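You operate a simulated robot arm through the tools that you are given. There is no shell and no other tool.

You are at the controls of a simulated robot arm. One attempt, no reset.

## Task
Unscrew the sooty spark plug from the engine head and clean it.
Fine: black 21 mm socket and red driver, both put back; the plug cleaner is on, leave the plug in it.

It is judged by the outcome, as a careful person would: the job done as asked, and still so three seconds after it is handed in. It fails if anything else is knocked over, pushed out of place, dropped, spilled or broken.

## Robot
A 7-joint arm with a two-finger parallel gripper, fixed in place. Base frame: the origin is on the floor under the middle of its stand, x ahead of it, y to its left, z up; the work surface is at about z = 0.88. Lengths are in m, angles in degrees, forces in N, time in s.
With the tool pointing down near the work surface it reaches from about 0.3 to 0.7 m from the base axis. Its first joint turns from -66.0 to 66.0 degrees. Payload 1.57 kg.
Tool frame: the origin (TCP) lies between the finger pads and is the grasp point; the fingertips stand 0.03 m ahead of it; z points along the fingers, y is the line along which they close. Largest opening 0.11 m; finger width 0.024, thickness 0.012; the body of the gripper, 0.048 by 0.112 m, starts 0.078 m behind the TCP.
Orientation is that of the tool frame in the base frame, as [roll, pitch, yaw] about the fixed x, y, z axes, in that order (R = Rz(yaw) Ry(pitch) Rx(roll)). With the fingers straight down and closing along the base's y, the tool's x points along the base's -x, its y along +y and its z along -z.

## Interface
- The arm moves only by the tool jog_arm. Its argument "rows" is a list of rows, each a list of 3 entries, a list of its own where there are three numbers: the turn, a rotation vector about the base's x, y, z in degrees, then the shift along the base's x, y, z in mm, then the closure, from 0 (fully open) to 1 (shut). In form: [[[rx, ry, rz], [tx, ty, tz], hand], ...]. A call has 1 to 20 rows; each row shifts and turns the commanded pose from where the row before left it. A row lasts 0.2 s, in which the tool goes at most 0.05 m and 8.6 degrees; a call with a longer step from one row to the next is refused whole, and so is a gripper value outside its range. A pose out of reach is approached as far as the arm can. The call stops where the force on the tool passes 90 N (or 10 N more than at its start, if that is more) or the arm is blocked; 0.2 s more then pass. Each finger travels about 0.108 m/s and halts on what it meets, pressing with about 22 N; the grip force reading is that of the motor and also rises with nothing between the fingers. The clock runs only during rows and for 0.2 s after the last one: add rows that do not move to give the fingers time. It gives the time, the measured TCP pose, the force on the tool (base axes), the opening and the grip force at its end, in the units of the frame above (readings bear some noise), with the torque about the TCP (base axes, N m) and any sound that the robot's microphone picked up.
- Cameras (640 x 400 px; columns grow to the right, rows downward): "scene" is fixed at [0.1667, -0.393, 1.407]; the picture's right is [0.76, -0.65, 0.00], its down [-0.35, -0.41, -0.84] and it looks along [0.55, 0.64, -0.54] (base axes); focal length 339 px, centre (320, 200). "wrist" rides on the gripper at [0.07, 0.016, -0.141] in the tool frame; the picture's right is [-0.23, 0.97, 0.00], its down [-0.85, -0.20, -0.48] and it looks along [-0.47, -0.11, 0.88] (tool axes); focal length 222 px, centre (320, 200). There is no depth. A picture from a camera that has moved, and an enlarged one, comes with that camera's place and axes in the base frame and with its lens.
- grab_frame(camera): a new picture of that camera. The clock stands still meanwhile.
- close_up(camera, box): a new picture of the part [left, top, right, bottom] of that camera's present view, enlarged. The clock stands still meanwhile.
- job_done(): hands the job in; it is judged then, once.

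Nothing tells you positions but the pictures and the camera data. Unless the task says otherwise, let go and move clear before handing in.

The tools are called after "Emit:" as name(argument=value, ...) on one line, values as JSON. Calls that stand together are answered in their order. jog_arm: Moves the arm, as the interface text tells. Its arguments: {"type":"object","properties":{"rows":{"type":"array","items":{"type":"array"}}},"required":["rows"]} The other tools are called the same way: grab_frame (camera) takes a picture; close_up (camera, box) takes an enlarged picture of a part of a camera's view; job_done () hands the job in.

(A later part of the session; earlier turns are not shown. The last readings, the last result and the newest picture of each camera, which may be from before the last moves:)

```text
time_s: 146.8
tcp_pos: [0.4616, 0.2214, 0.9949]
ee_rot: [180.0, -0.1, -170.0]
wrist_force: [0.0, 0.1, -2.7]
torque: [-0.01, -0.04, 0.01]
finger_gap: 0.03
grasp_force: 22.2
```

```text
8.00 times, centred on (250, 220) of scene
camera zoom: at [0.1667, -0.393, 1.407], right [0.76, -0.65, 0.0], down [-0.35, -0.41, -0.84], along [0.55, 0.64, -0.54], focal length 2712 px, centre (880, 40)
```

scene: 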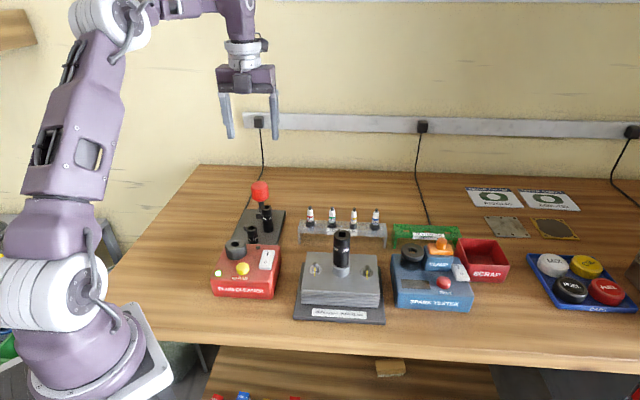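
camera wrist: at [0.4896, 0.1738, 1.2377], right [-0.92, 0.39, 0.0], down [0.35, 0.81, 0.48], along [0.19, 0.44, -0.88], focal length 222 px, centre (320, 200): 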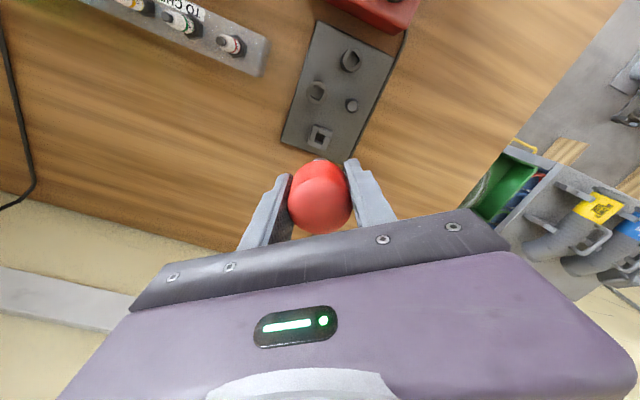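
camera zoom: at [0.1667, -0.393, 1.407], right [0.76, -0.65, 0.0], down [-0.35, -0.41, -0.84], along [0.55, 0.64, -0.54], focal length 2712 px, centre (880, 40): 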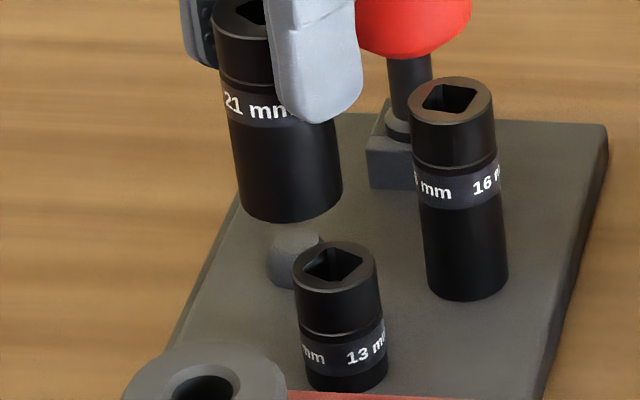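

Aligned with the peg. I'll lower it onto the peg, finishing in small steps.

Emit:
jog_arm(rows=[[[0, 0, 0], [0, 0, -5], 1], [[0, 0, 0], [0, 0, -5], 1], [[0, 0, 0], [0, 0, -4], 1], [[0, 0, 0], [0, 0, 0], 1]])

Emit:
close_up(camera="scene", box=[230, 195, 270, 245])

Emit:
close_up(camera="wrist", box=[270, 110, 370, 220])

```text
time_s: 147.8
tcp_pos: [0.4625, 0.2212, 0.9797]
ee_rot: [180.0, -0.1, -170.1]
wrist_force: [0.2, 0.5, -0.8]
torque: [0.02, 0.0, 0.01]
finger_gap: 0.0302
grasp_force: 21.6
```

```text
8.00 times, centred on (250, 220) of scene
camera zoom: at [0.1667, -0.393, 1.407], right [0.76, -0.65, 0.0], down [-0.35, -0.41, -0.84], along [0.55, 0.64, -0.54], focal length 2712 px, centre (880, 40)
```

zoom: 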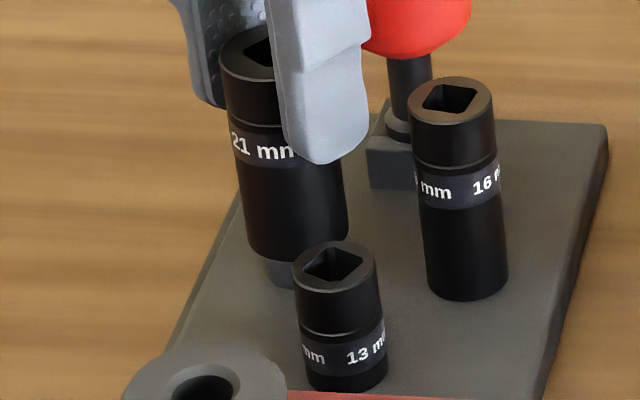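

```text
3.64 times, centred on (320, 165) of wrist
camera zoom: at [0.3908, 0.2255, 1.1213], right [0.06, 1.0, 0.0], down [0.88, -0.05, 0.48], along [0.48, -0.03, -0.88], focal length 808 px, centre (320, 327)
```

zoom: 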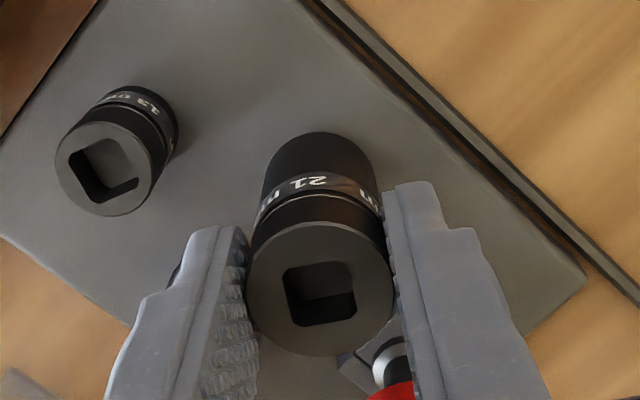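

Emit:
jog_arm(rows=[[[0, 0, 0], [-0.3, 0, -2.5], 1], [[0, 0, 0], [0, 0, -2.5], 1], [[0, 0, 0], [0, 0, 0], 1]])

Emit:
jog_arm(rows=[[[0, 0, 0], [0, 0, -2], 1], [[0, 0, 0], [0, 0, -2], 1], [[0, 0, 0], [0, 0, 0], 1]])

Emit:
close_up(camera="scene", box=[230, 195, 270, 245])

```text
time_s: 148.6
tcp_pos: [0.4612, 0.2223, 0.9734]
ee_rot: [180.0, 0.0, -170.1]
wrist_force: [-0.4, -0.1, -1.9]
torque: [0.01, -0.01, -0.02]
finger_gap: 0.0304
grasp_force: 22.3
```

```text
time_s: 149.4
tcp_pos: [0.4619, 0.2222, 0.9702]
ee_rot: [180.0, 0.0, -170.1]
wrist_force: [-0.8, 0.4, -0.9]
torque: [0.02, 0.01, 0.0]
finger_gap: 0.0301
grasp_force: 21.7
```

```text
8.00 times, centred on (250, 220) of scene
camera zoom: at [0.1667, -0.393, 1.407], right [0.76, -0.65, 0.0], down [-0.35, -0.41, -0.84], along [0.55, 0.64, -0.54], focal length 2712 px, centre (880, 40)
```

zoom: 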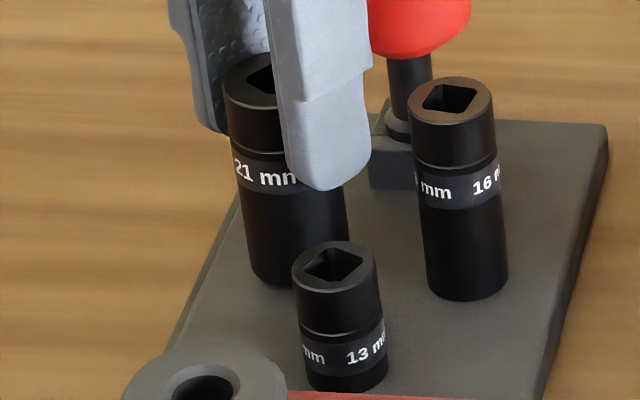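

Emit:
jog_arm(rows=[[[0, 0, 0], [0, 0, -1.5], 1], [[0, 0, 0], [0, 0, -1.5], 1], [[0, 0, 0], [0, 0, 0], 1]])

Emit:
close_up(camera="scene", box=[230, 195, 270, 245])

```text
time_s: 150.2
tcp_pos: [0.4617, 0.2198, 0.9675]
ee_rot: [180.0, 0.0, -170.0]
wrist_force: [-1.8, 2.7, -1.6]
torque: [0.13, 0.13, -0.02]
finger_gap: 0.0301
grasp_force: 22.3
```

```text
8.00 times, centred on (250, 220) of scene
camera zoom: at [0.1667, -0.3929, 1.407], right [0.76, -0.65, 0.0], down [-0.35, -0.41, -0.84], along [0.55, 0.64, -0.54], focal length 2712 px, centre (880, 40)
```

zoom: 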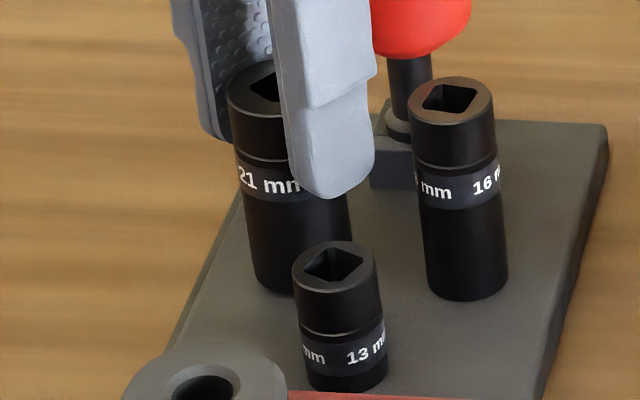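

Emit:
jog_arm(rows=[[[0, 0, 0], [-0.3, 1, -0.7], 1], [[0, 0, 0], [0, 0, -0.7], 1], [[0, 0, 0], [0, 0, 0], 1]])

Emit:
close_up(camera="scene", box=[230, 195, 270, 245])

```text
time_s: 151.0
tcp_pos: [0.4624, 0.2214, 0.9658]
ee_rot: [-180.0, 0.0, -170.1]
wrist_force: [-0.5, -0.1, -1.7]
torque: [0.02, 0.03, -0.04]
finger_gap: 0.0301
grasp_force: 21.7
```

```text
8.00 times, centred on (250, 220) of scene
camera zoom: at [0.1667, -0.393, 1.407], right [0.76, -0.65, 0.0], down [-0.35, -0.41, -0.84], along [0.55, 0.64, -0.54], focal length 2712 px, centre (880, 40)
```

zoom: 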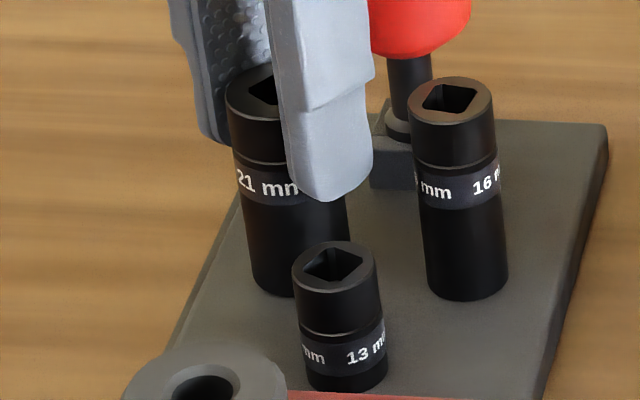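

Emit:
jog_arm(rows=[[[0, 0, 0], [0, 0, -1], 1], [[0, 0, 0], [0, 0, 0], 1]])

Emit:
jog_arm(rows=[[[0, 0, 0], [0, 0, -1], 1], [[0, 0, 0], [0, 0, 0], 1]])

```text
time_s: 151.6
tcp_pos: [0.4622, 0.2214, 0.9669]
ee_rot: [180.0, 0.1, -170.1]
wrist_force: [0.1, -1.2, 8.6]
torque: [-0.07, 0.19, -0.02]
finger_gap: 0.0301
grasp_force: 21.7
```

```text
time_s: 152.2
tcp_pos: [0.4615, 0.2219, 0.964]
ee_rot: [-180.0, 0.1, -170.2]
wrist_force: [0.1, -1.8, 18.0]
torque: [-0.04, -0.05, 0.0]
finger_gap: 0.0302
grasp_force: 21.7
```

The socket is down on the stand. I'll release it and lift straight up.

Emit:
jog_arm(rows=[[[0, 0, 0], [0, 0, 1.5], 1], [[0, 0, 0], [0, 0, 0], 0.7], [[0, 0, 0], [0, 0, 0], 0.62], [[0, 0, 0], [0, 0, 0], 0.62], [[0, 0, 0], [0, 0, 15], 0.62], [[0, 0, 0], [0, 0, 25], 0.62], [[0, 0, 0], [0, 0, 35], 0.62], [[0, 0, 0], [0, 0, 40], 0.62], [[0, 0, 0], [0, 0, 40], 0.62], [[0, 0, 0], [0, 0, 0], 0.62]])

Emit:
close_up(camera="scene", box=[225, 170, 295, 250])

Emit:
close_up(camera="wrist", box=[270, 80, 370, 200])

```text
time_s: 154.4
tcp_pos: [0.4611, 0.2214, 1.1202]
ee_rot: [179.9, 0.0, -170.0]
wrist_force: [0.5, 0.3, 0.2]
torque: [0.02, 0.01, -0.02]
finger_gap: 0.0417
grasp_force: 0.0
```

```text
5.00 times, centred on (260, 210) of scene
camera zoom: at [0.1667, -0.393, 1.407], right [0.76, -0.65, 0.0], down [-0.35, -0.41, -0.84], along [0.55, 0.64, -0.54], focal length 1695 px, centre (620, 150)
```

zoom: 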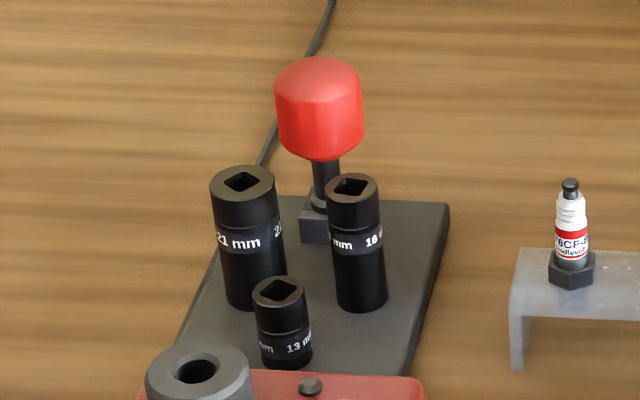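

```text
3.33 times, centred on (320, 140) of wrist
camera zoom: at [0.3892, 0.2252, 1.2627], right [0.06, 1.0, 0.0], down [0.88, -0.05, 0.48], along [0.48, -0.03, -0.88], focal length 740 px, centre (320, 400)
```

zoom: 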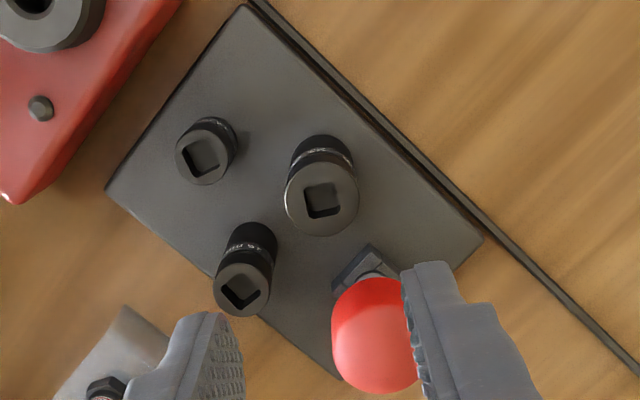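

Both tools are back where they belong. Now I'll go to the loosened plug and grip it by its insulator.

Emit:
jog_arm(rows=[[[0, 0, 0], [4.8, -27.8, 1], 0.6], [[0, 0, 0], [4.8, -27.8, 1], 0.6], [[0, 0, 0], [4.8, -27.8, 0], 0.6], [[0, 0, 0], [4.8, -27.8, 0], 0.6], [[0, 0, 0], [4.8, -27.8, 0], 0.6], [[0, 0, 0], [4.8, -27.8, 0], 0.6], [[0, 0, 0], [4.8, -27.8, 0], 0.6], [[0, 0, 0], [4.8, -27.8, 0], 0.6], [[0, 0, 0], [4.8, -27.8, 0], 0.6], [[0, 0, 0], [4.7, -27.8, 0], 0.6], [[0, 0, 0], [0, 0, 0], 0.6], [[0, 0, 0], [0, 0, -25], 0.6], [[0, 0, 0], [0, 0, -25], 0.6], [[0, 0, 0], [0, 0, 0], 0.6], [[0, 0, 0], [0, 0, 0], 0.6]])

Emit:
close_up(camera="wrist", box=[270, 110, 370, 220])

Emit:
close_up(camera="scene", box=[310, 180, 376, 285])

```text
time_s: 157.6
tcp_pos: [0.5101, -0.0522, 1.0737]
ee_rot: [-180.0, 0.0, -170.1]
wrist_force: [1.5, -1.1, 0.2]
torque: [0.01, 0.01, -0.01]
finger_gap: 0.0436
grasp_force: 0.1
```

```text
3.64 times, centred on (320, 165) of wrist
camera zoom: at [0.4386, -0.049, 1.2139], right [0.06, 1.0, 0.0], down [0.88, -0.05, 0.48], along [0.48, -0.03, -0.88], focal length 808 px, centre (320, 327)
```

zoom: 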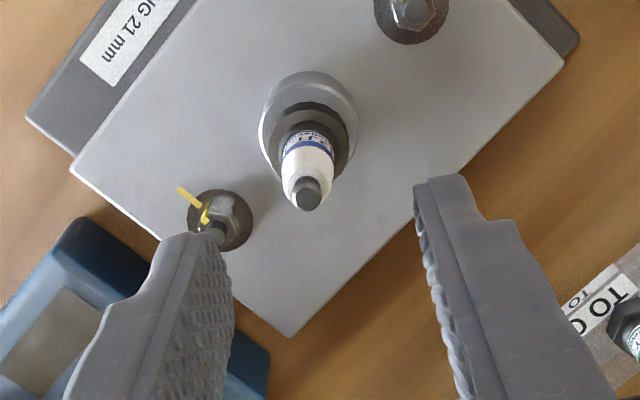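

```text
3.81 times, centred on (343, 232) of scene
camera zoom: at [0.1667, -0.393, 1.407], right [0.76, -0.65, 0.0], down [-0.35, -0.41, -0.84], along [0.55, 0.64, -0.54], focal length 1292 px, centre (232, 76)
```

zoom: 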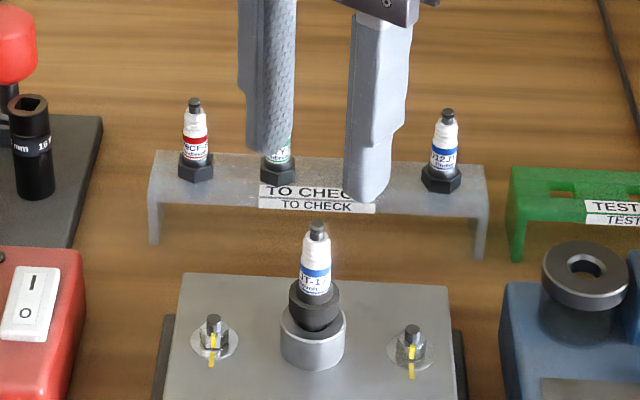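

The plug is upright; I need (-1.6, -3.6) mm. I'll shift and descend part-way, then check.

Emit:
jog_arm(rows=[[[0, 0, 0], [-1.6, -3.6, -5], 0.6], [[0, 0, 0], [0, 0, -15], 0.6], [[0, 0, 0], [0, 0, -15], 0.6], [[0, 0, 0], [0, 0, 0], 0.6], [[0, 0, 0], [0, 0, 0], 0.6]])

Emit:
close_up(camera="wrist", box=[270, 120, 370, 230])

Emit:
close_up(camera="scene", box=[320, 205, 366, 285])

```text
time_s: 158.8
tcp_pos: [0.5087, -0.0587, 1.0374]
ee_rot: [180.0, 0.0, -170.2]
wrist_force: [0.1, 0.2, 0.3]
torque: [-0.02, 0.0, 0.02]
finger_gap: 0.0443
grasp_force: 0.1
```

```text
3.64 times, centred on (320, 175) of wrist
camera zoom: at [0.4377, -0.0545, 1.1793], right [0.06, 1.0, 0.0], down [0.88, -0.05, 0.48], along [0.48, -0.03, -0.88], focal length 808 px, centre (320, 291)
```

zoom: 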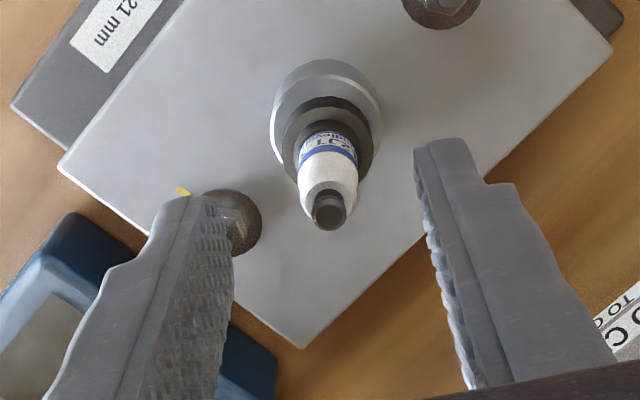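

```text
5.00 times, centred on (343, 245) of scene
camera zoom: at [0.1667, -0.393, 1.407], right [0.76, -0.65, 0.0], down [-0.35, -0.41, -0.84], along [0.55, 0.64, -0.54], focal length 1695 px, centre (205, -25)
```

zoom: 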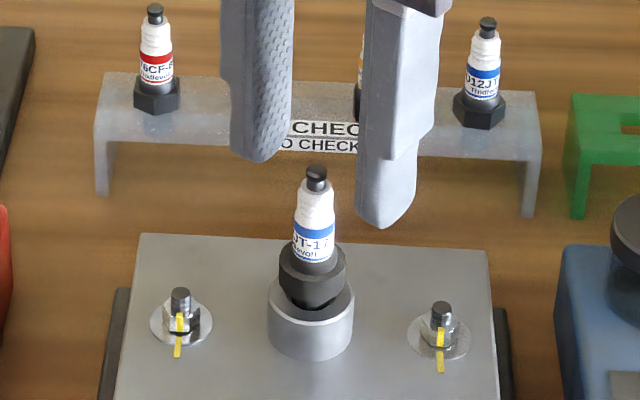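

Emit:
jog_arm(rows=[[[0, 0, 0], [-1.6, 2, -5], 0.6], [[0, 0, 0], [0, 0, -10], 0.6], [[0, 0, 0], [0, 0, -8], 0.6], [[0, 0, 0], [0, 0, 0], 0.6], [[0, 0, 0], [0, 0, 0], 0.6]])

Emit:
close_up(camera="wrist", box=[270, 120, 370, 230])

Emit:
close_up(camera="scene", box=[320, 205, 366, 285])

```text
time_s: 160.0
tcp_pos: [0.5075, -0.0566, 1.0149]
ee_rot: [-179.9, -0.1, -170.2]
wrist_force: [0.3, -0.1, -0.2]
torque: [-0.01, -0.02, -0.02]
finger_gap: 0.0442
grasp_force: 0.2
```

```text
3.64 times, centred on (320, 175) of wrist
camera zoom: at [0.4358, -0.0525, 1.1565], right [0.06, 1.0, 0.0], down [0.88, -0.05, 0.48], along [0.48, -0.03, -0.88], focal length 808 px, centre (320, 291)
```

zoom: 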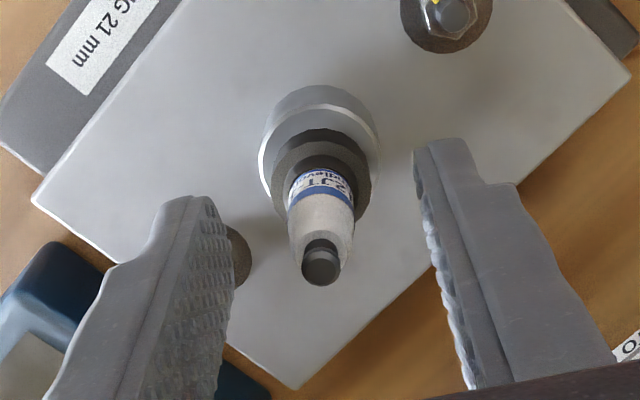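

```text
5.00 times, centred on (343, 245) of scene
camera zoom: at [0.1667, -0.393, 1.407], right [0.76, -0.65, 0.0], down [-0.35, -0.41, -0.84], along [0.55, 0.64, -0.54], focal length 1695 px, centre (205, -25)
```

zoom: 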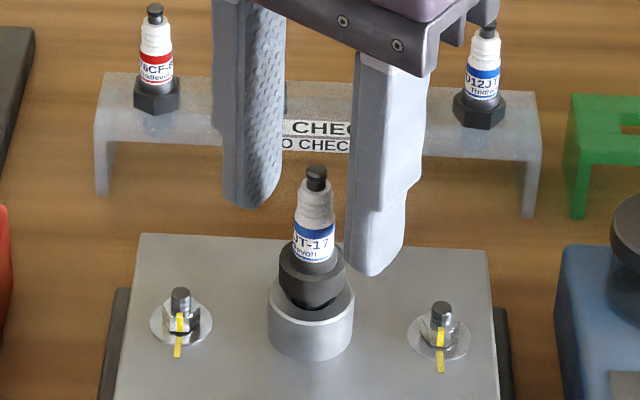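

Emit:
jog_arm(rows=[[[0, 0, 0], [0, 0, -6], 0.6], [[0, 0, 0], [0, 0, -5], 0.6], [[0, 0, 0], [0, 0, 0], 0.6], [[0, 0, 0], [0, 0, 0], 0.6]])

Emit:
close_up(camera="wrist", box=[270, 120, 370, 230])

Emit:
close_up(camera="scene", box=[320, 205, 366, 285])

```text
time_s: 161.0
tcp_pos: [0.5061, -0.0571, 1.0026]
ee_rot: [180.0, 0.0, -170.1]
wrist_force: [-0.1, 0.2, -0.9]
torque: [0.04, -0.01, 0.02]
finger_gap: 0.0438
grasp_force: 0.1
```

```text
3.64 times, centred on (320, 175) of wrist
camera zoom: at [0.4349, -0.053, 1.1447], right [0.06, 1.0, 0.0], down [0.88, -0.05, 0.48], along [0.48, -0.03, -0.88], focal length 808 px, centre (320, 291)
```

zoom: 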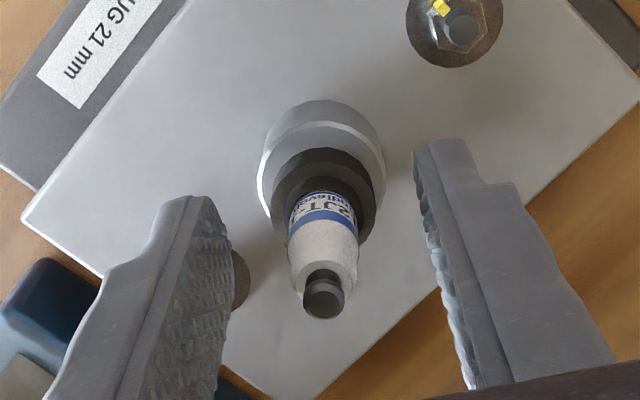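

```text
5.00 times, centred on (343, 245) of scene
camera zoom: at [0.1667, -0.393, 1.407], right [0.76, -0.65, 0.0], down [-0.35, -0.41, -0.84], along [0.55, 0.64, -0.54], focal length 1695 px, centre (205, -25)
```

zoom: 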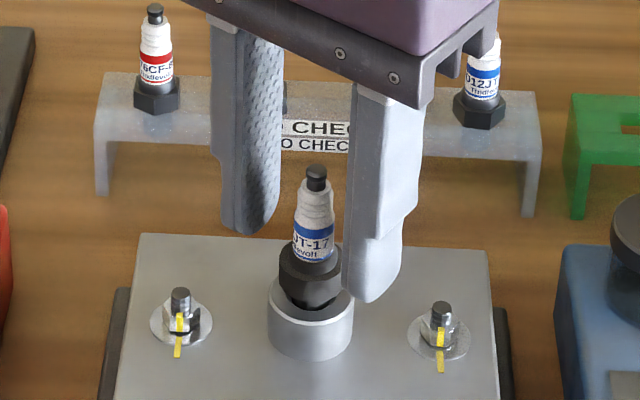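

Emit:
jog_arm(rows=[[[0, 0, 0], [2, 0.6, 0], 0.6], [[0, 0, 0], [0, 0, 0], 0.6], [[0, 0, 0], [0, 0, 0], 0.75], [[0, 0, 0], [0, 0, 0], 0.85], [[0, 0, 0], [0, 0, 0], 1], [[0, 0, 0], [0, 0, 0], 1]])

Emit:
close_up(camera="wrist", box=[270, 120, 370, 230])

Emit:
close_up(camera="scene", box=[320, 205, 366, 285])

```text
time_s: 162.4
tcp_pos: [0.5089, -0.0551, 1.003]
ee_rot: [-179.9, 0.1, -170.1]
wrist_force: [0.3, 1.2, 0.3]
torque: [0.03, -0.01, -0.02]
finger_gap: 0.0136
grasp_force: 21.7
```

```text
3.64 times, centred on (320, 175) of wrist
camera zoom: at [0.4374, -0.0525, 1.1446], right [0.06, 1.0, 0.0], down [0.88, -0.05, 0.48], along [0.48, -0.03, -0.88], focal length 808 px, centre (320, 291)
```

zoom: 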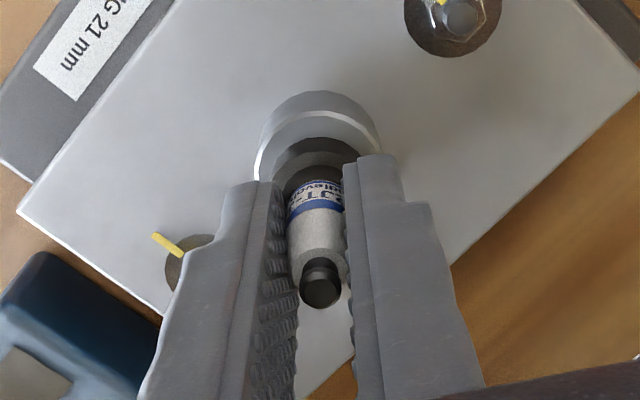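

```text
5.00 times, centred on (343, 245) of scene
camera zoom: at [0.1667, -0.393, 1.407], right [0.76, -0.65, 0.0], down [-0.35, -0.41, -0.84], along [0.55, 0.64, -0.54], focal length 1695 px, centre (205, -25)
```

zoom: 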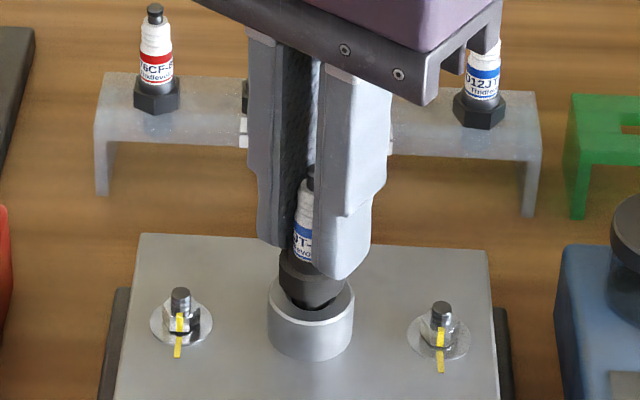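

The plug's insulator is gripped (13.6 mm). I'll lift gently and check for resistance.

Emit:
jog_arm(rows=[[[0, 0, 0], [0, 0, 1], 1], [[0, 0, 0], [0, 0, 1], 1], [[0, 0, 0], [0, 0, 0], 1]])

Emit:
close_up(camera="scene", box=[326, 235, 358, 280])

```text
time_s: 163.2
tcp_pos: [0.5093, -0.0567, 1.0047]
ee_rot: [-180.0, 0.0, -170.1]
wrist_force: [0.0, -0.1, -1.2]
torque: [0.0, 0.01, 0.0]
finger_gap: 0.0135
grasp_force: 22.0
```

```text
8.89 times, centred on (342, 258) of scene
camera zoom: at [0.1667, -0.393, 1.407], right [0.76, -0.65, 0.0], down [-0.35, -0.41, -0.84], along [0.55, 0.64, -0.54], focal length 3014 px, centre (124, -311)
```

zoom: 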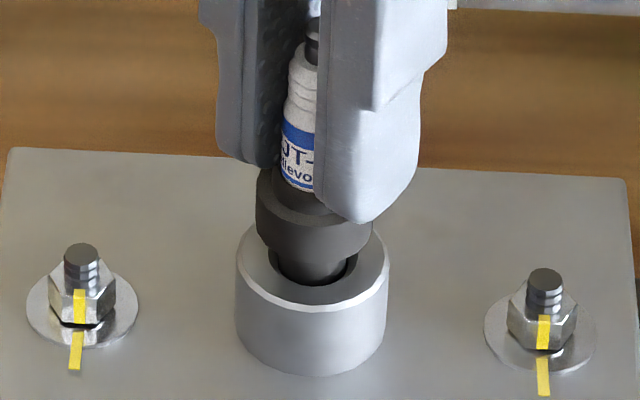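

It lifts freely. I'll raise the plug clear of the head.

Emit:
jog_arm(rows=[[[0, 0, 0], [0, 0, 4], 1], [[0, 0, 0], [0, 0, 6], 1], [[0, 0, 0], [0, 0, 10], 1], [[0, 0, 0], [0, 0, 15], 1], [[0, 0, 0], [0, 0, 20], 1], [[0, 0, 0], [0, 0, 20], 1], [[0, 0, 0], [0, 0, 0], 1]])

Emit:
close_up(camera="scene", box=[310, 180, 376, 285])

Emit:
grab_frame(camera="scene")

```text
time_s: 164.8
tcp_pos: [0.5065, -0.0574, 1.0824]
ee_rot: [-180.0, 0.1, -170.1]
wrist_force: [-0.2, 0.6, -0.2]
torque: [0.04, 0.01, 0.02]
finger_gap: 0.0137
grasp_force: 21.7
```

```text
3.81 times, centred on (343, 232) of scene
camera zoom: at [0.1667, -0.393, 1.407], right [0.76, -0.65, 0.0], down [-0.35, -0.41, -0.84], along [0.55, 0.64, -0.54], focal length 1292 px, centre (232, 76)
```

zoom: 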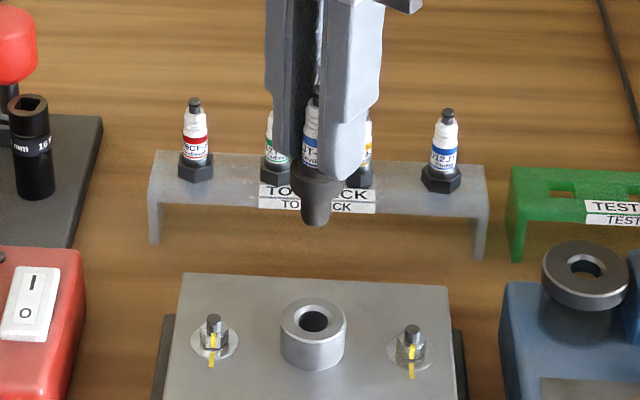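

```text
taken
```

scene: 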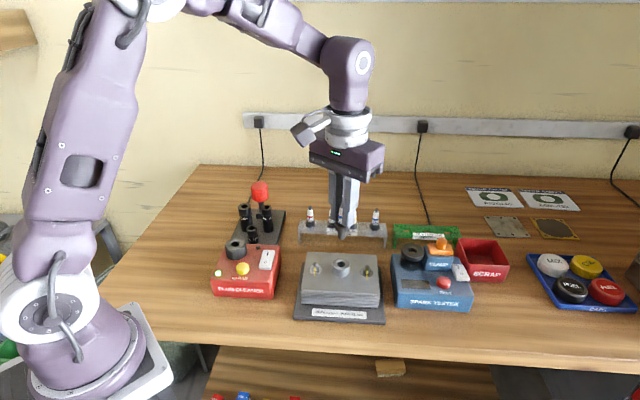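

The plug is out of the head. I'll zoom in to see its lower part, then find the cleaner's port.

Emit:
close_up(camera="scene", box=[328, 195, 360, 240])

Emit:
close_up(camera="scene", box=[210, 230, 285, 300])

Emit:
close_up(camera="wrist", box=[270, 120, 370, 230])

```text
8.89 times, centred on (344, 218) of scene
camera zoom: at [0.1667, -0.393, 1.407], right [0.76, -0.65, 0.0], down [-0.35, -0.41, -0.84], along [0.55, 0.64, -0.54], focal length 3014 px, centre (107, 44)
```

zoom: 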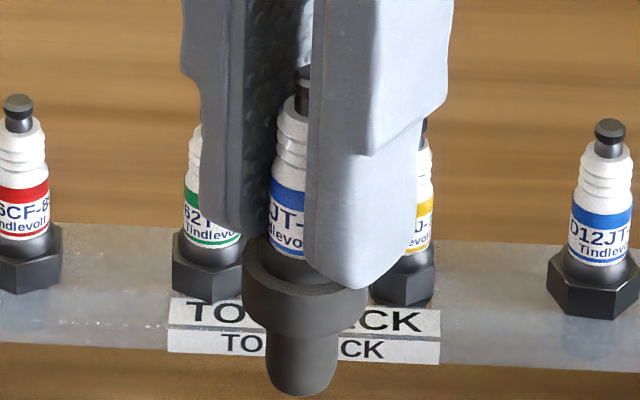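

```text
5.71 times, centred on (248, 265) of scene
camera zoom: at [0.1667, -0.393, 1.407], right [0.76, -0.65, 0.0], down [-0.35, -0.41, -0.84], along [0.55, 0.64, -0.54], focal length 1937 px, centre (734, -171)
```

zoom: 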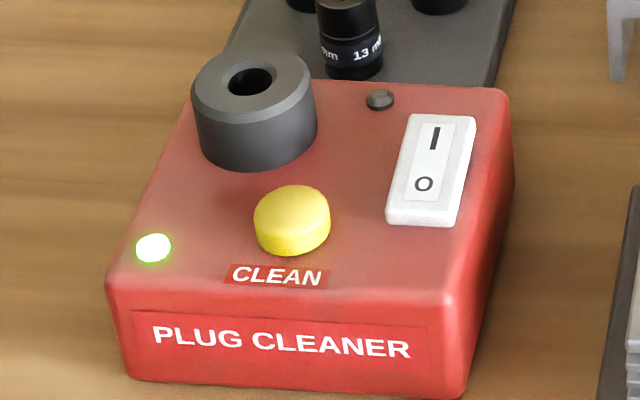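

```text
3.64 times, centred on (320, 175) of wrist
camera zoom: at [0.4359, -0.0525, 1.2227], right [0.06, 1.0, 0.0], down [0.88, -0.05, 0.48], along [0.48, -0.03, -0.88], focal length 808 px, centre (320, 291)
```

zoom: 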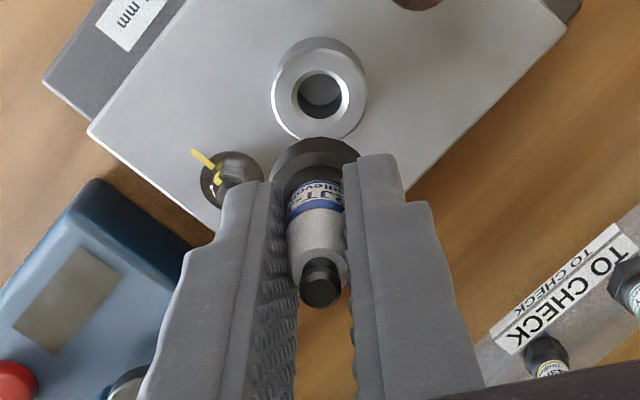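

The plug's nose is ~16 mm in diameter and about 62 mm below the TCP. The cleaner port is near (0.382, 0.121, 0.957). I'll carry the plug over there at safe height and look.

Emit:
jog_arm(rows=[[[0, 0, 0], [0, 0, 20], 1], [[0, 0, 0], [-15.6, 22.3, 0], 1], [[0, 0, 0], [-15.6, 22.3, 0], 1], [[0, 0, 0], [-15.6, 22.3, 0], 1], [[0, 0, 0], [-15.6, 22.3, 0], 1], [[0, 0, 0], [-15.6, 22.3, 0], 1], [[0, 0, 0], [-15.6, 22.3, 0], 1], [[0, 0, 0], [-15.6, 22.3, 0], 1], [[0, 0, 0], [-15.6, 22.3, 0], 1], [[0, 0, 0], [0, 0, 0], 1], [[0, 0, 0], [0, 0, 0], 1]])

Emit:
grab_frame(camera="wrist")

Emit:
close_up(camera="wrist", box=[260, 80, 380, 220])

Emit:
close_up(camera="scene", box=[200, 150, 290, 300])

```text
time_s: 167.2
tcp_pos: [0.383, 0.123, 1.1002]
ee_rot: [-180.0, -0.1, -170.1]
wrist_force: [-0.5, -0.5, 0.0]
torque: [-0.02, 0.0, -0.01]
finger_gap: 0.0135
grasp_force: 21.9
```

```text
taken
camera wrist: at [0.312, 0.1266, 1.2426], right [0.06, 1.0, 0.0], down [0.88, -0.05, 0.48], along [0.48, -0.03, -0.88], focal length 222 px, centre (320, 200)
```

wrist: 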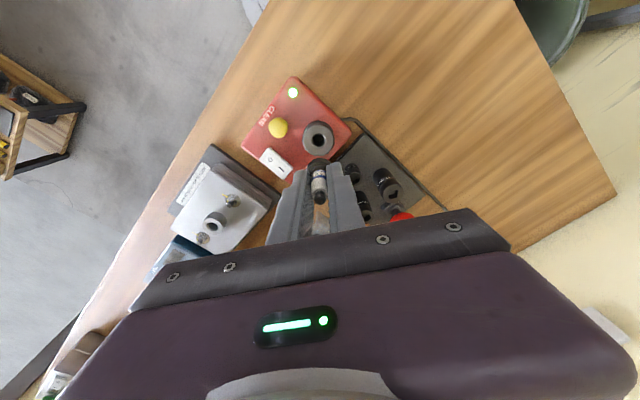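

```text
2.86 times, centred on (320, 150) of wrist
camera zoom: at [0.312, 0.1266, 1.2426], right [0.06, 1.0, 0.0], down [0.88, -0.05, 0.48], along [0.48, -0.03, -0.88], focal length 635 px, centre (320, 343)
```

zoom: 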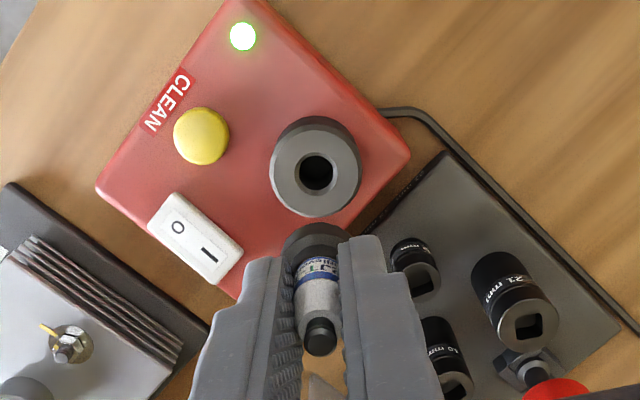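

```text
2.67 times, centred on (245, 225) of scene
camera zoom: at [0.1667, -0.393, 1.407], right [0.76, -0.65, 0.0], down [-0.35, -0.41, -0.84], along [0.55, 0.64, -0.54], focal length 904 px, centre (520, 133)
```

zoom: 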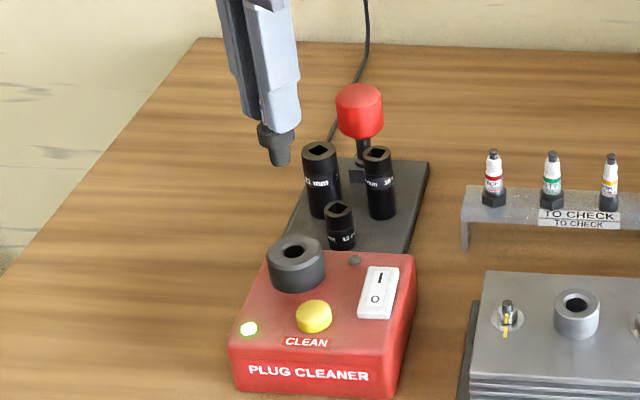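

The port is nearly below; I'll shift about (-0.8, -1.6) mm and descend to ~20 mm above it for a closer look.

Emit:
jog_arm(rows=[[[0, 0, 0], [-0.8, -1.6, -15], 1], [[0, 0, 0], [0, 0, -20], 1], [[0, 0, 0], [0, 0, -20], 1], [[0, 0, 0], [0, 0, 0], 1], [[0, 0, 0], [0, 0, 0], 1]])

Emit:
close_up(camera="wrist", box=[280, 100, 360, 220])

Emit:
close_up(camera="scene", box=[220, 200, 256, 260])

```text
time_s: 168.4
tcp_pos: [0.3825, 0.1225, 1.0437]
ee_rot: [-179.9, 0.0, -170.1]
wrist_force: [0.0, 0.7, -0.7]
torque: [0.0, -0.01, 0.01]
finger_gap: 0.0135
grasp_force: 22.5
```

```text
3.33 times, centred on (320, 160) of wrist
camera zoom: at [0.3112, 0.1267, 1.1859], right [0.06, 1.0, 0.0], down [0.88, -0.05, 0.48], along [0.48, -0.03, -0.88], focal length 740 px, centre (320, 333)
```

zoom: 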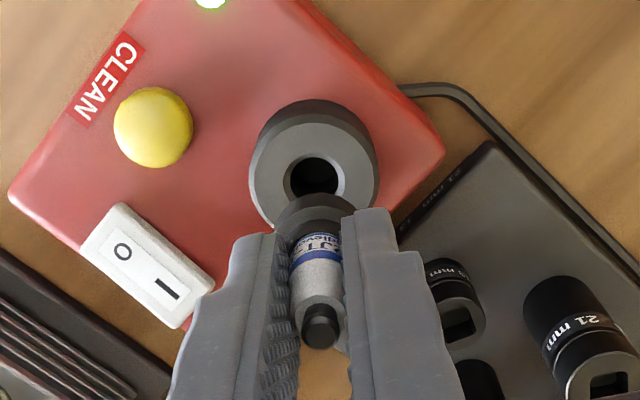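

```text
6.67 times, centred on (238, 230) of scene
camera zoom: at [0.1667, -0.393, 1.407], right [0.76, -0.65, 0.0], down [-0.35, -0.41, -0.84], along [0.55, 0.64, -0.54], focal length 2260 px, centre (867, 0)
```

zoom: 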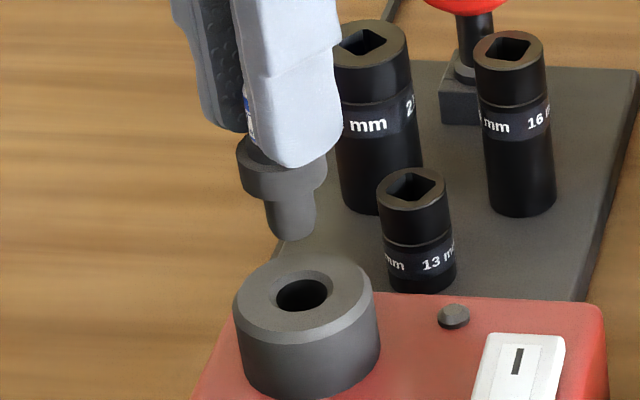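

Both views agree on (-0.7, -1.9) mm. I'll correct and descend to just above the hole.

Emit:
jog_arm(rows=[[[0, 0, 0], [-0.7, -1.9, -8], 1], [[0, 0, 0], [0, 0, -8], 1], [[0, 0, 0], [0, 0, 0], 1], [[0, 0, 0], [0, 0, 0], 1]])

Emit:
close_up(camera="wrist", box=[280, 100, 360, 220])

Emit:
close_up(camera="scene", box=[224, 215, 250, 255])

```text
time_s: 169.4
tcp_pos: [0.3819, 0.1204, 1.0295]
ee_rot: [180.0, -0.1, -170.1]
wrist_force: [1.1, 0.4, -0.3]
torque: [0.0, 0.05, 0.03]
finger_gap: 0.0137
grasp_force: 22.0
```

```text
3.33 times, centred on (320, 160) of wrist
camera zoom: at [0.3104, 0.1236, 1.1711], right [0.06, 1.0, 0.0], down [0.88, -0.05, 0.48], along [0.48, -0.03, -0.88], focal length 740 px, centre (320, 333)
```

zoom: 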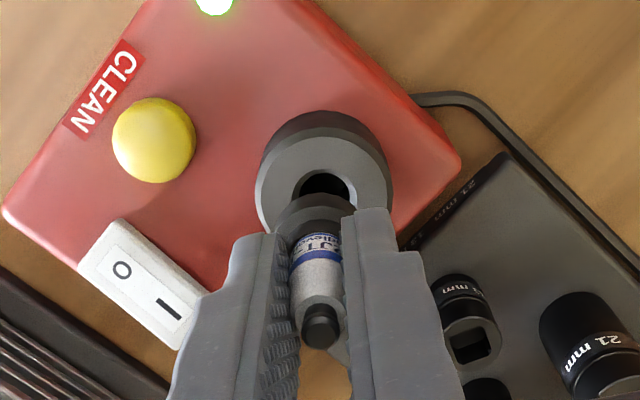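

```text
10.00 times, centred on (237, 235) of scene
camera zoom: at [0.1667, -0.393, 1.407], right [0.76, -0.65, 0.0], down [-0.35, -0.41, -0.84], along [0.55, 0.64, -0.54], focal length 3390 px, centre (1150, -150)
```

zoom: 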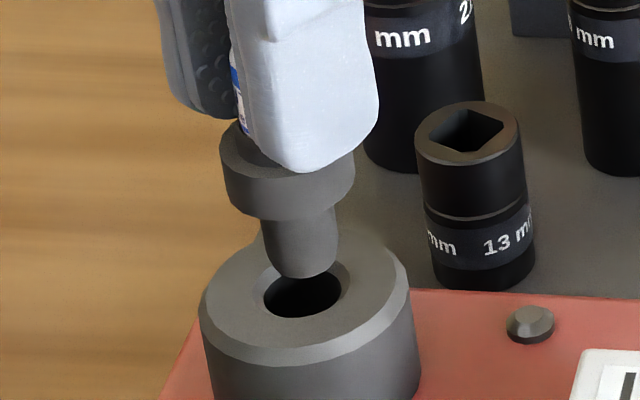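

Emit:
jog_arm(rows=[[[0, 0, 0], [-0.2, 1.0, -2], 1], [[0, 0, 0], [0, 0, -2], 1], [[0, 0, 0], [0, 0, 0], 1], [[0, 0, 0], [0, 0, 0], 1]])

Emit:
close_up(camera="wrist", box=[280, 100, 360, 220])

Emit:
close_up(camera="scene", box=[224, 215, 250, 255])

```text
time_s: 170.4
tcp_pos: [0.3819, 0.1189, 1.0251]
ee_rot: [-179.9, -0.1, -170.1]
wrist_force: [-0.1, -0.2, -0.8]
torque: [0.02, 0.01, -0.01]
finger_gap: 0.0137
grasp_force: 21.9
```

```text
3.33 times, centred on (320, 160) of wrist
camera zoom: at [0.3107, 0.1237, 1.166], right [0.06, 1.0, 0.0], down [0.88, -0.05, 0.48], along [0.48, -0.03, -0.88], focal length 740 px, centre (320, 333)
```

zoom: 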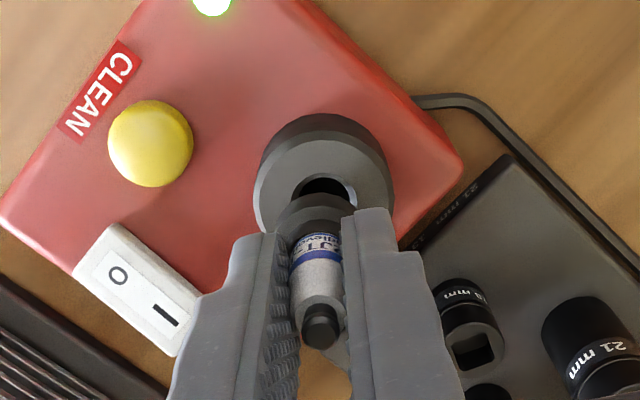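

```text
10.00 times, centred on (237, 235) of scene
camera zoom: at [0.1667, -0.393, 1.407], right [0.76, -0.65, 0.0], down [-0.35, -0.41, -0.84], along [0.55, 0.64, -0.54], focal length 3390 px, centre (1150, -150)
```

zoom: 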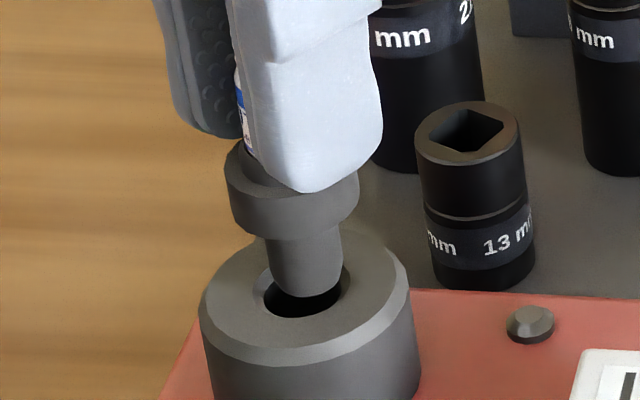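

Emit:
jog_arm(rows=[[[0, 0, 0], [-0.5, 1.4, 0], 1], [[0, 0, 0], [0, 0, 0], 1]])

Emit:
close_up(camera="scene", box=[224, 215, 250, 255])

Emit:
close_up(camera="wrist", box=[280, 100, 360, 220])

```text
time_s: 171.0
tcp_pos: [0.3807, 0.1204, 1.0246]
ee_rot: [180.0, 0.0, -170.1]
wrist_force: [1.0, -0.1, -0.8]
torque: [0.02, -0.01, -0.01]
finger_gap: 0.0136
grasp_force: 22.3
```

```text
10.00 times, centred on (237, 235) of scene
camera zoom: at [0.1667, -0.393, 1.407], right [0.76, -0.65, 0.0], down [-0.35, -0.41, -0.84], along [0.55, 0.64, -0.54], focal length 3390 px, centre (1150, -150)
```

zoom: 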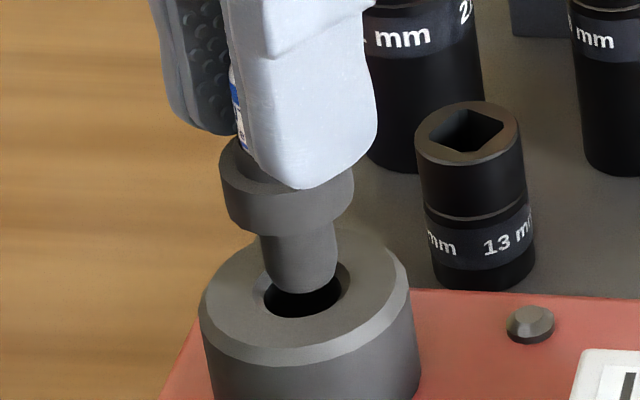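

```text
3.33 times, centred on (320, 160) of wrist
camera zoom: at [0.3103, 0.125, 1.1663], right [0.06, 1.0, 0.0], down [0.88, -0.05, 0.48], along [0.48, -0.03, -0.88], focal length 740 px, centre (320, 333)
```

zoom: 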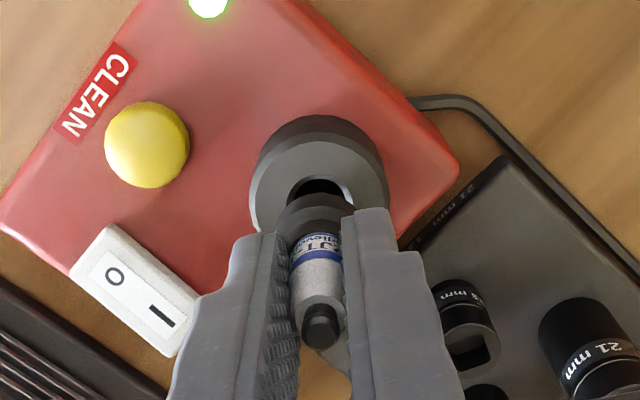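

Well centred now. I'll lower the nose into the port in small steps.

Emit:
jog_arm(rows=[[[0, 0, 0], [0, 0, -2], 1], [[0, 0, 0], [0, 0, -2], 1], [[0, 0, 0], [0, 0, 0], 1]])

Emit:
close_up(camera="scene", box=[224, 215, 250, 255])

Emit:
close_up(camera="wrist", box=[280, 100, 360, 220])

```text
time_s: 171.8
tcp_pos: [0.3815, 0.1221, 1.021]
ee_rot: [-180.0, 0.0, -170.2]
wrist_force: [-0.3, -0.2, -0.3]
torque: [0.04, -0.03, 0.0]
finger_gap: 0.0138
grasp_force: 22.0
```

```text
10.00 times, centred on (237, 235) of scene
camera zoom: at [0.1667, -0.393, 1.407], right [0.76, -0.65, 0.0], down [-0.35, -0.41, -0.84], along [0.55, 0.64, -0.54], focal length 3390 px, centre (1150, -150)
```

zoom: 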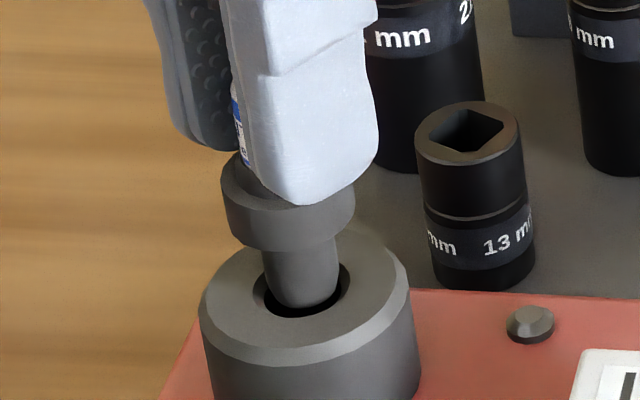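

```text
3.33 times, centred on (320, 160) of wrist
camera zoom: at [0.3101, 0.1251, 1.1624], right [0.06, 1.0, 0.0], down [0.88, -0.05, 0.48], along [0.48, -0.03, -0.88], focal length 740 px, centre (320, 333)
```

zoom: 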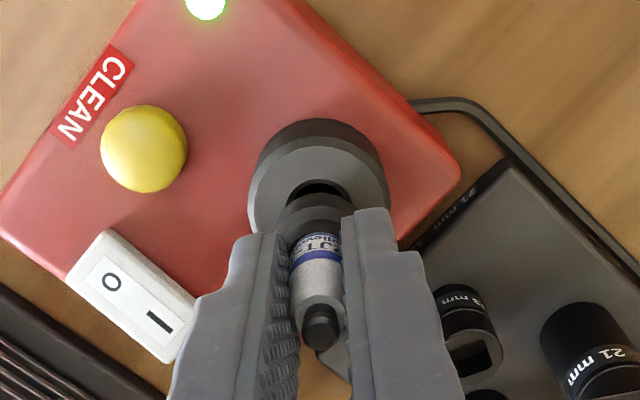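

Emit:
jog_arm(rows=[[[0, 0, 0], [0, 0, -2], 1], [[0, 0, 0], [0, 0, -2], 1], [[0, 0, 0], [0, 0, 0], 1]])

Emit:
close_up(camera="scene", box=[224, 215, 250, 255])

```text
time_s: 172.6
tcp_pos: [0.3807, 0.1222, 1.0184]
ee_rot: [-180.0, 0.0, -170.1]
wrist_force: [-0.1, 0.3, -1.2]
torque: [-0.02, 0.0, -0.02]
finger_gap: 0.0137
grasp_force: 22.1
```

```text
10.00 times, centred on (237, 235) of scene
camera zoom: at [0.1667, -0.393, 1.407], right [0.76, -0.65, 0.0], down [-0.35, -0.41, -0.84], along [0.55, 0.64, -0.54], focal length 3390 px, centre (1150, -150)
```

zoom: 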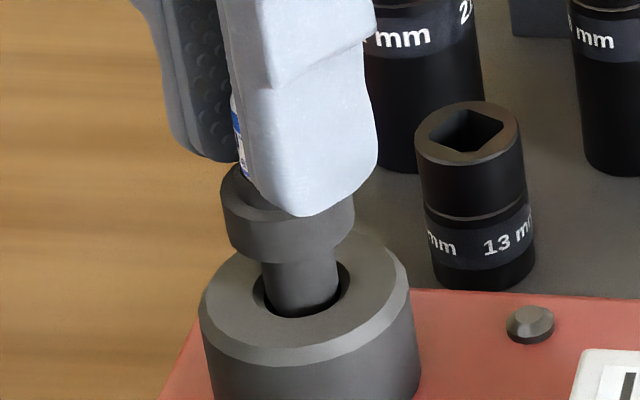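

Entering the port without contact. Continuing down.

Emit:
jog_arm(rows=[[[0, 0, 0], [0, -0.3, -2], 1], [[0, 0, 0], [0, 0, -2], 1], [[0, 0, 0], [0, 0, 0], 1]])

Emit:
jog_arm(rows=[[[0, 0, 0], [0, 0, -2], 1], [[0, 0, 0], [0, 0, -2], 1], [[0, 0, 0], [0, 0, 0], 1]])

Emit:
close_up(camera="scene", box=[224, 215, 250, 255])

```text
time_s: 173.4
tcp_pos: [0.3826, 0.1198, 1.0134]
ee_rot: [-180.0, 0.0, -170.1]
wrist_force: [-1.1, 1.9, -1.0]
torque: [0.09, 0.02, -0.01]
finger_gap: 0.0138
grasp_force: 21.5
```

```text
time_s: 174.2
tcp_pos: [0.3813, 0.1208, 1.0092]
ee_rot: [180.0, 0.1, -170.1]
wrist_force: [-4.4, 5.1, 0.9]
torque: [0.27, 0.26, 0.04]
finger_gap: 0.0135
grasp_force: 22.0
```

```text
10.00 times, centred on (237, 235) of scene
camera zoom: at [0.1665, -0.3929, 1.4071], right [0.76, -0.65, 0.0], down [-0.35, -0.41, -0.84], along [0.55, 0.64, -0.54], focal length 3390 px, centre (1150, -150)
```

zoom: 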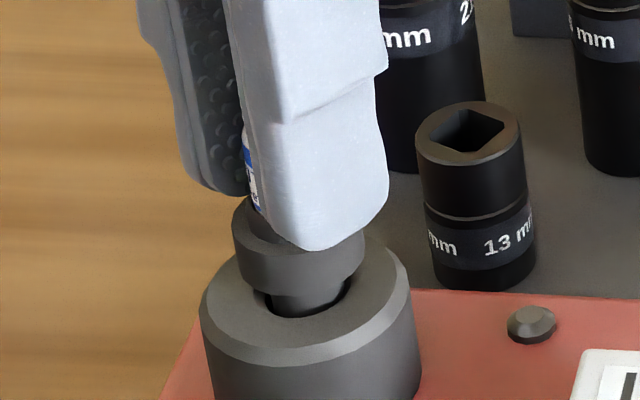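

Side load shows I'm ~1 mm too far to the right; I'll correct and keep lowering.

Emit:
jog_arm(rows=[[[0, 0, 0], [-0.7, 0.8, 0], 1], [[0, 0, 0], [0, 0, -1.5], 1], [[0, 0, 0], [0, 0, 0], 1]])

Emit:
close_up(camera="scene", box=[224, 215, 250, 255])

```text
time_s: 175.0
tcp_pos: [0.3806, 0.1208, 1.0087]
ee_rot: [179.9, 0.0, -170.1]
wrist_force: [0.6, -0.4, -1.1]
torque: [0.04, 0.01, -0.02]
finger_gap: 0.0137
grasp_force: 21.9
```

```text
10.00 times, centred on (237, 235) of scene
camera zoom: at [0.1667, -0.393, 1.407], right [0.76, -0.65, 0.0], down [-0.35, -0.41, -0.84], along [0.55, 0.64, -0.54], focal length 3390 px, centre (1150, -150)
```

zoom: 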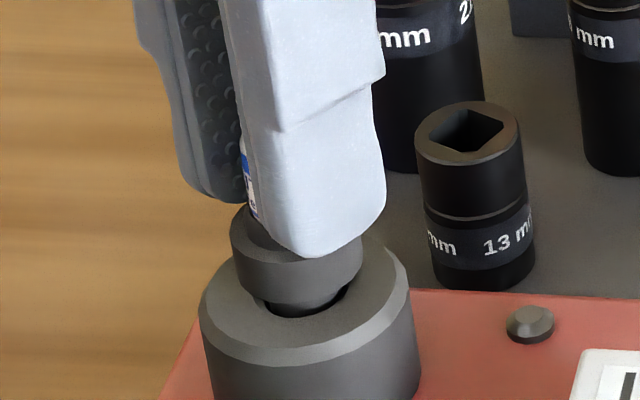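

Emit:
jog_arm(rows=[[[0, 0, 0], [0, 0, -1.5], 1], [[0, 0, 0], [0, 0, -1.5], 1], [[0, 0, 0], [0, 0, 0], 1]])

Emit:
jog_arm(rows=[[[0, 0, 0], [0, 0, -1.5], 1], [[0, 0, 0], [0, 0, 0], 1]])

Emit:
close_up(camera="scene", box=[224, 215, 250, 255])

```text
time_s: 175.8
tcp_pos: [0.3809, 0.1211, 1.0046]
ee_rot: [180.0, 0.0, -170.1]
wrist_force: [-0.2, -0.2, -0.2]
torque: [-0.01, -0.01, -0.01]
finger_gap: 0.0137
grasp_force: 22.1
```

```text
time_s: 176.4
tcp_pos: [0.3805, 0.1217, 1.0037]
ee_rot: [180.0, 0.0, -170.1]
wrist_force: [-0.2, 0.4, -0.8]
torque: [0.03, -0.03, -0.01]
finger_gap: 0.0137
grasp_force: 22.0
```

```text
10.00 times, centred on (237, 235) of scene
camera zoom: at [0.1667, -0.393, 1.407], right [0.76, -0.65, 0.0], down [-0.35, -0.41, -0.84], along [0.55, 0.64, -0.54], focal length 3390 px, centre (1150, -150)
```

zoom: 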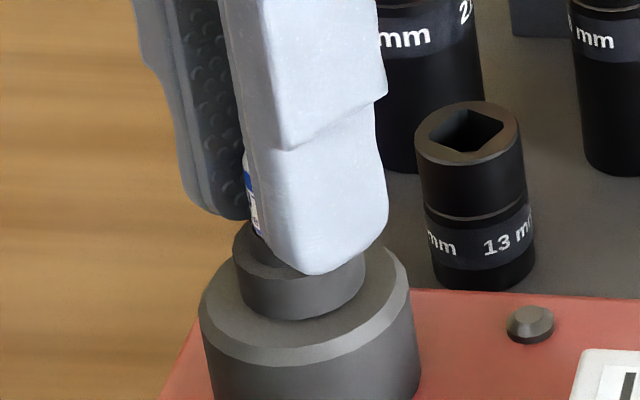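

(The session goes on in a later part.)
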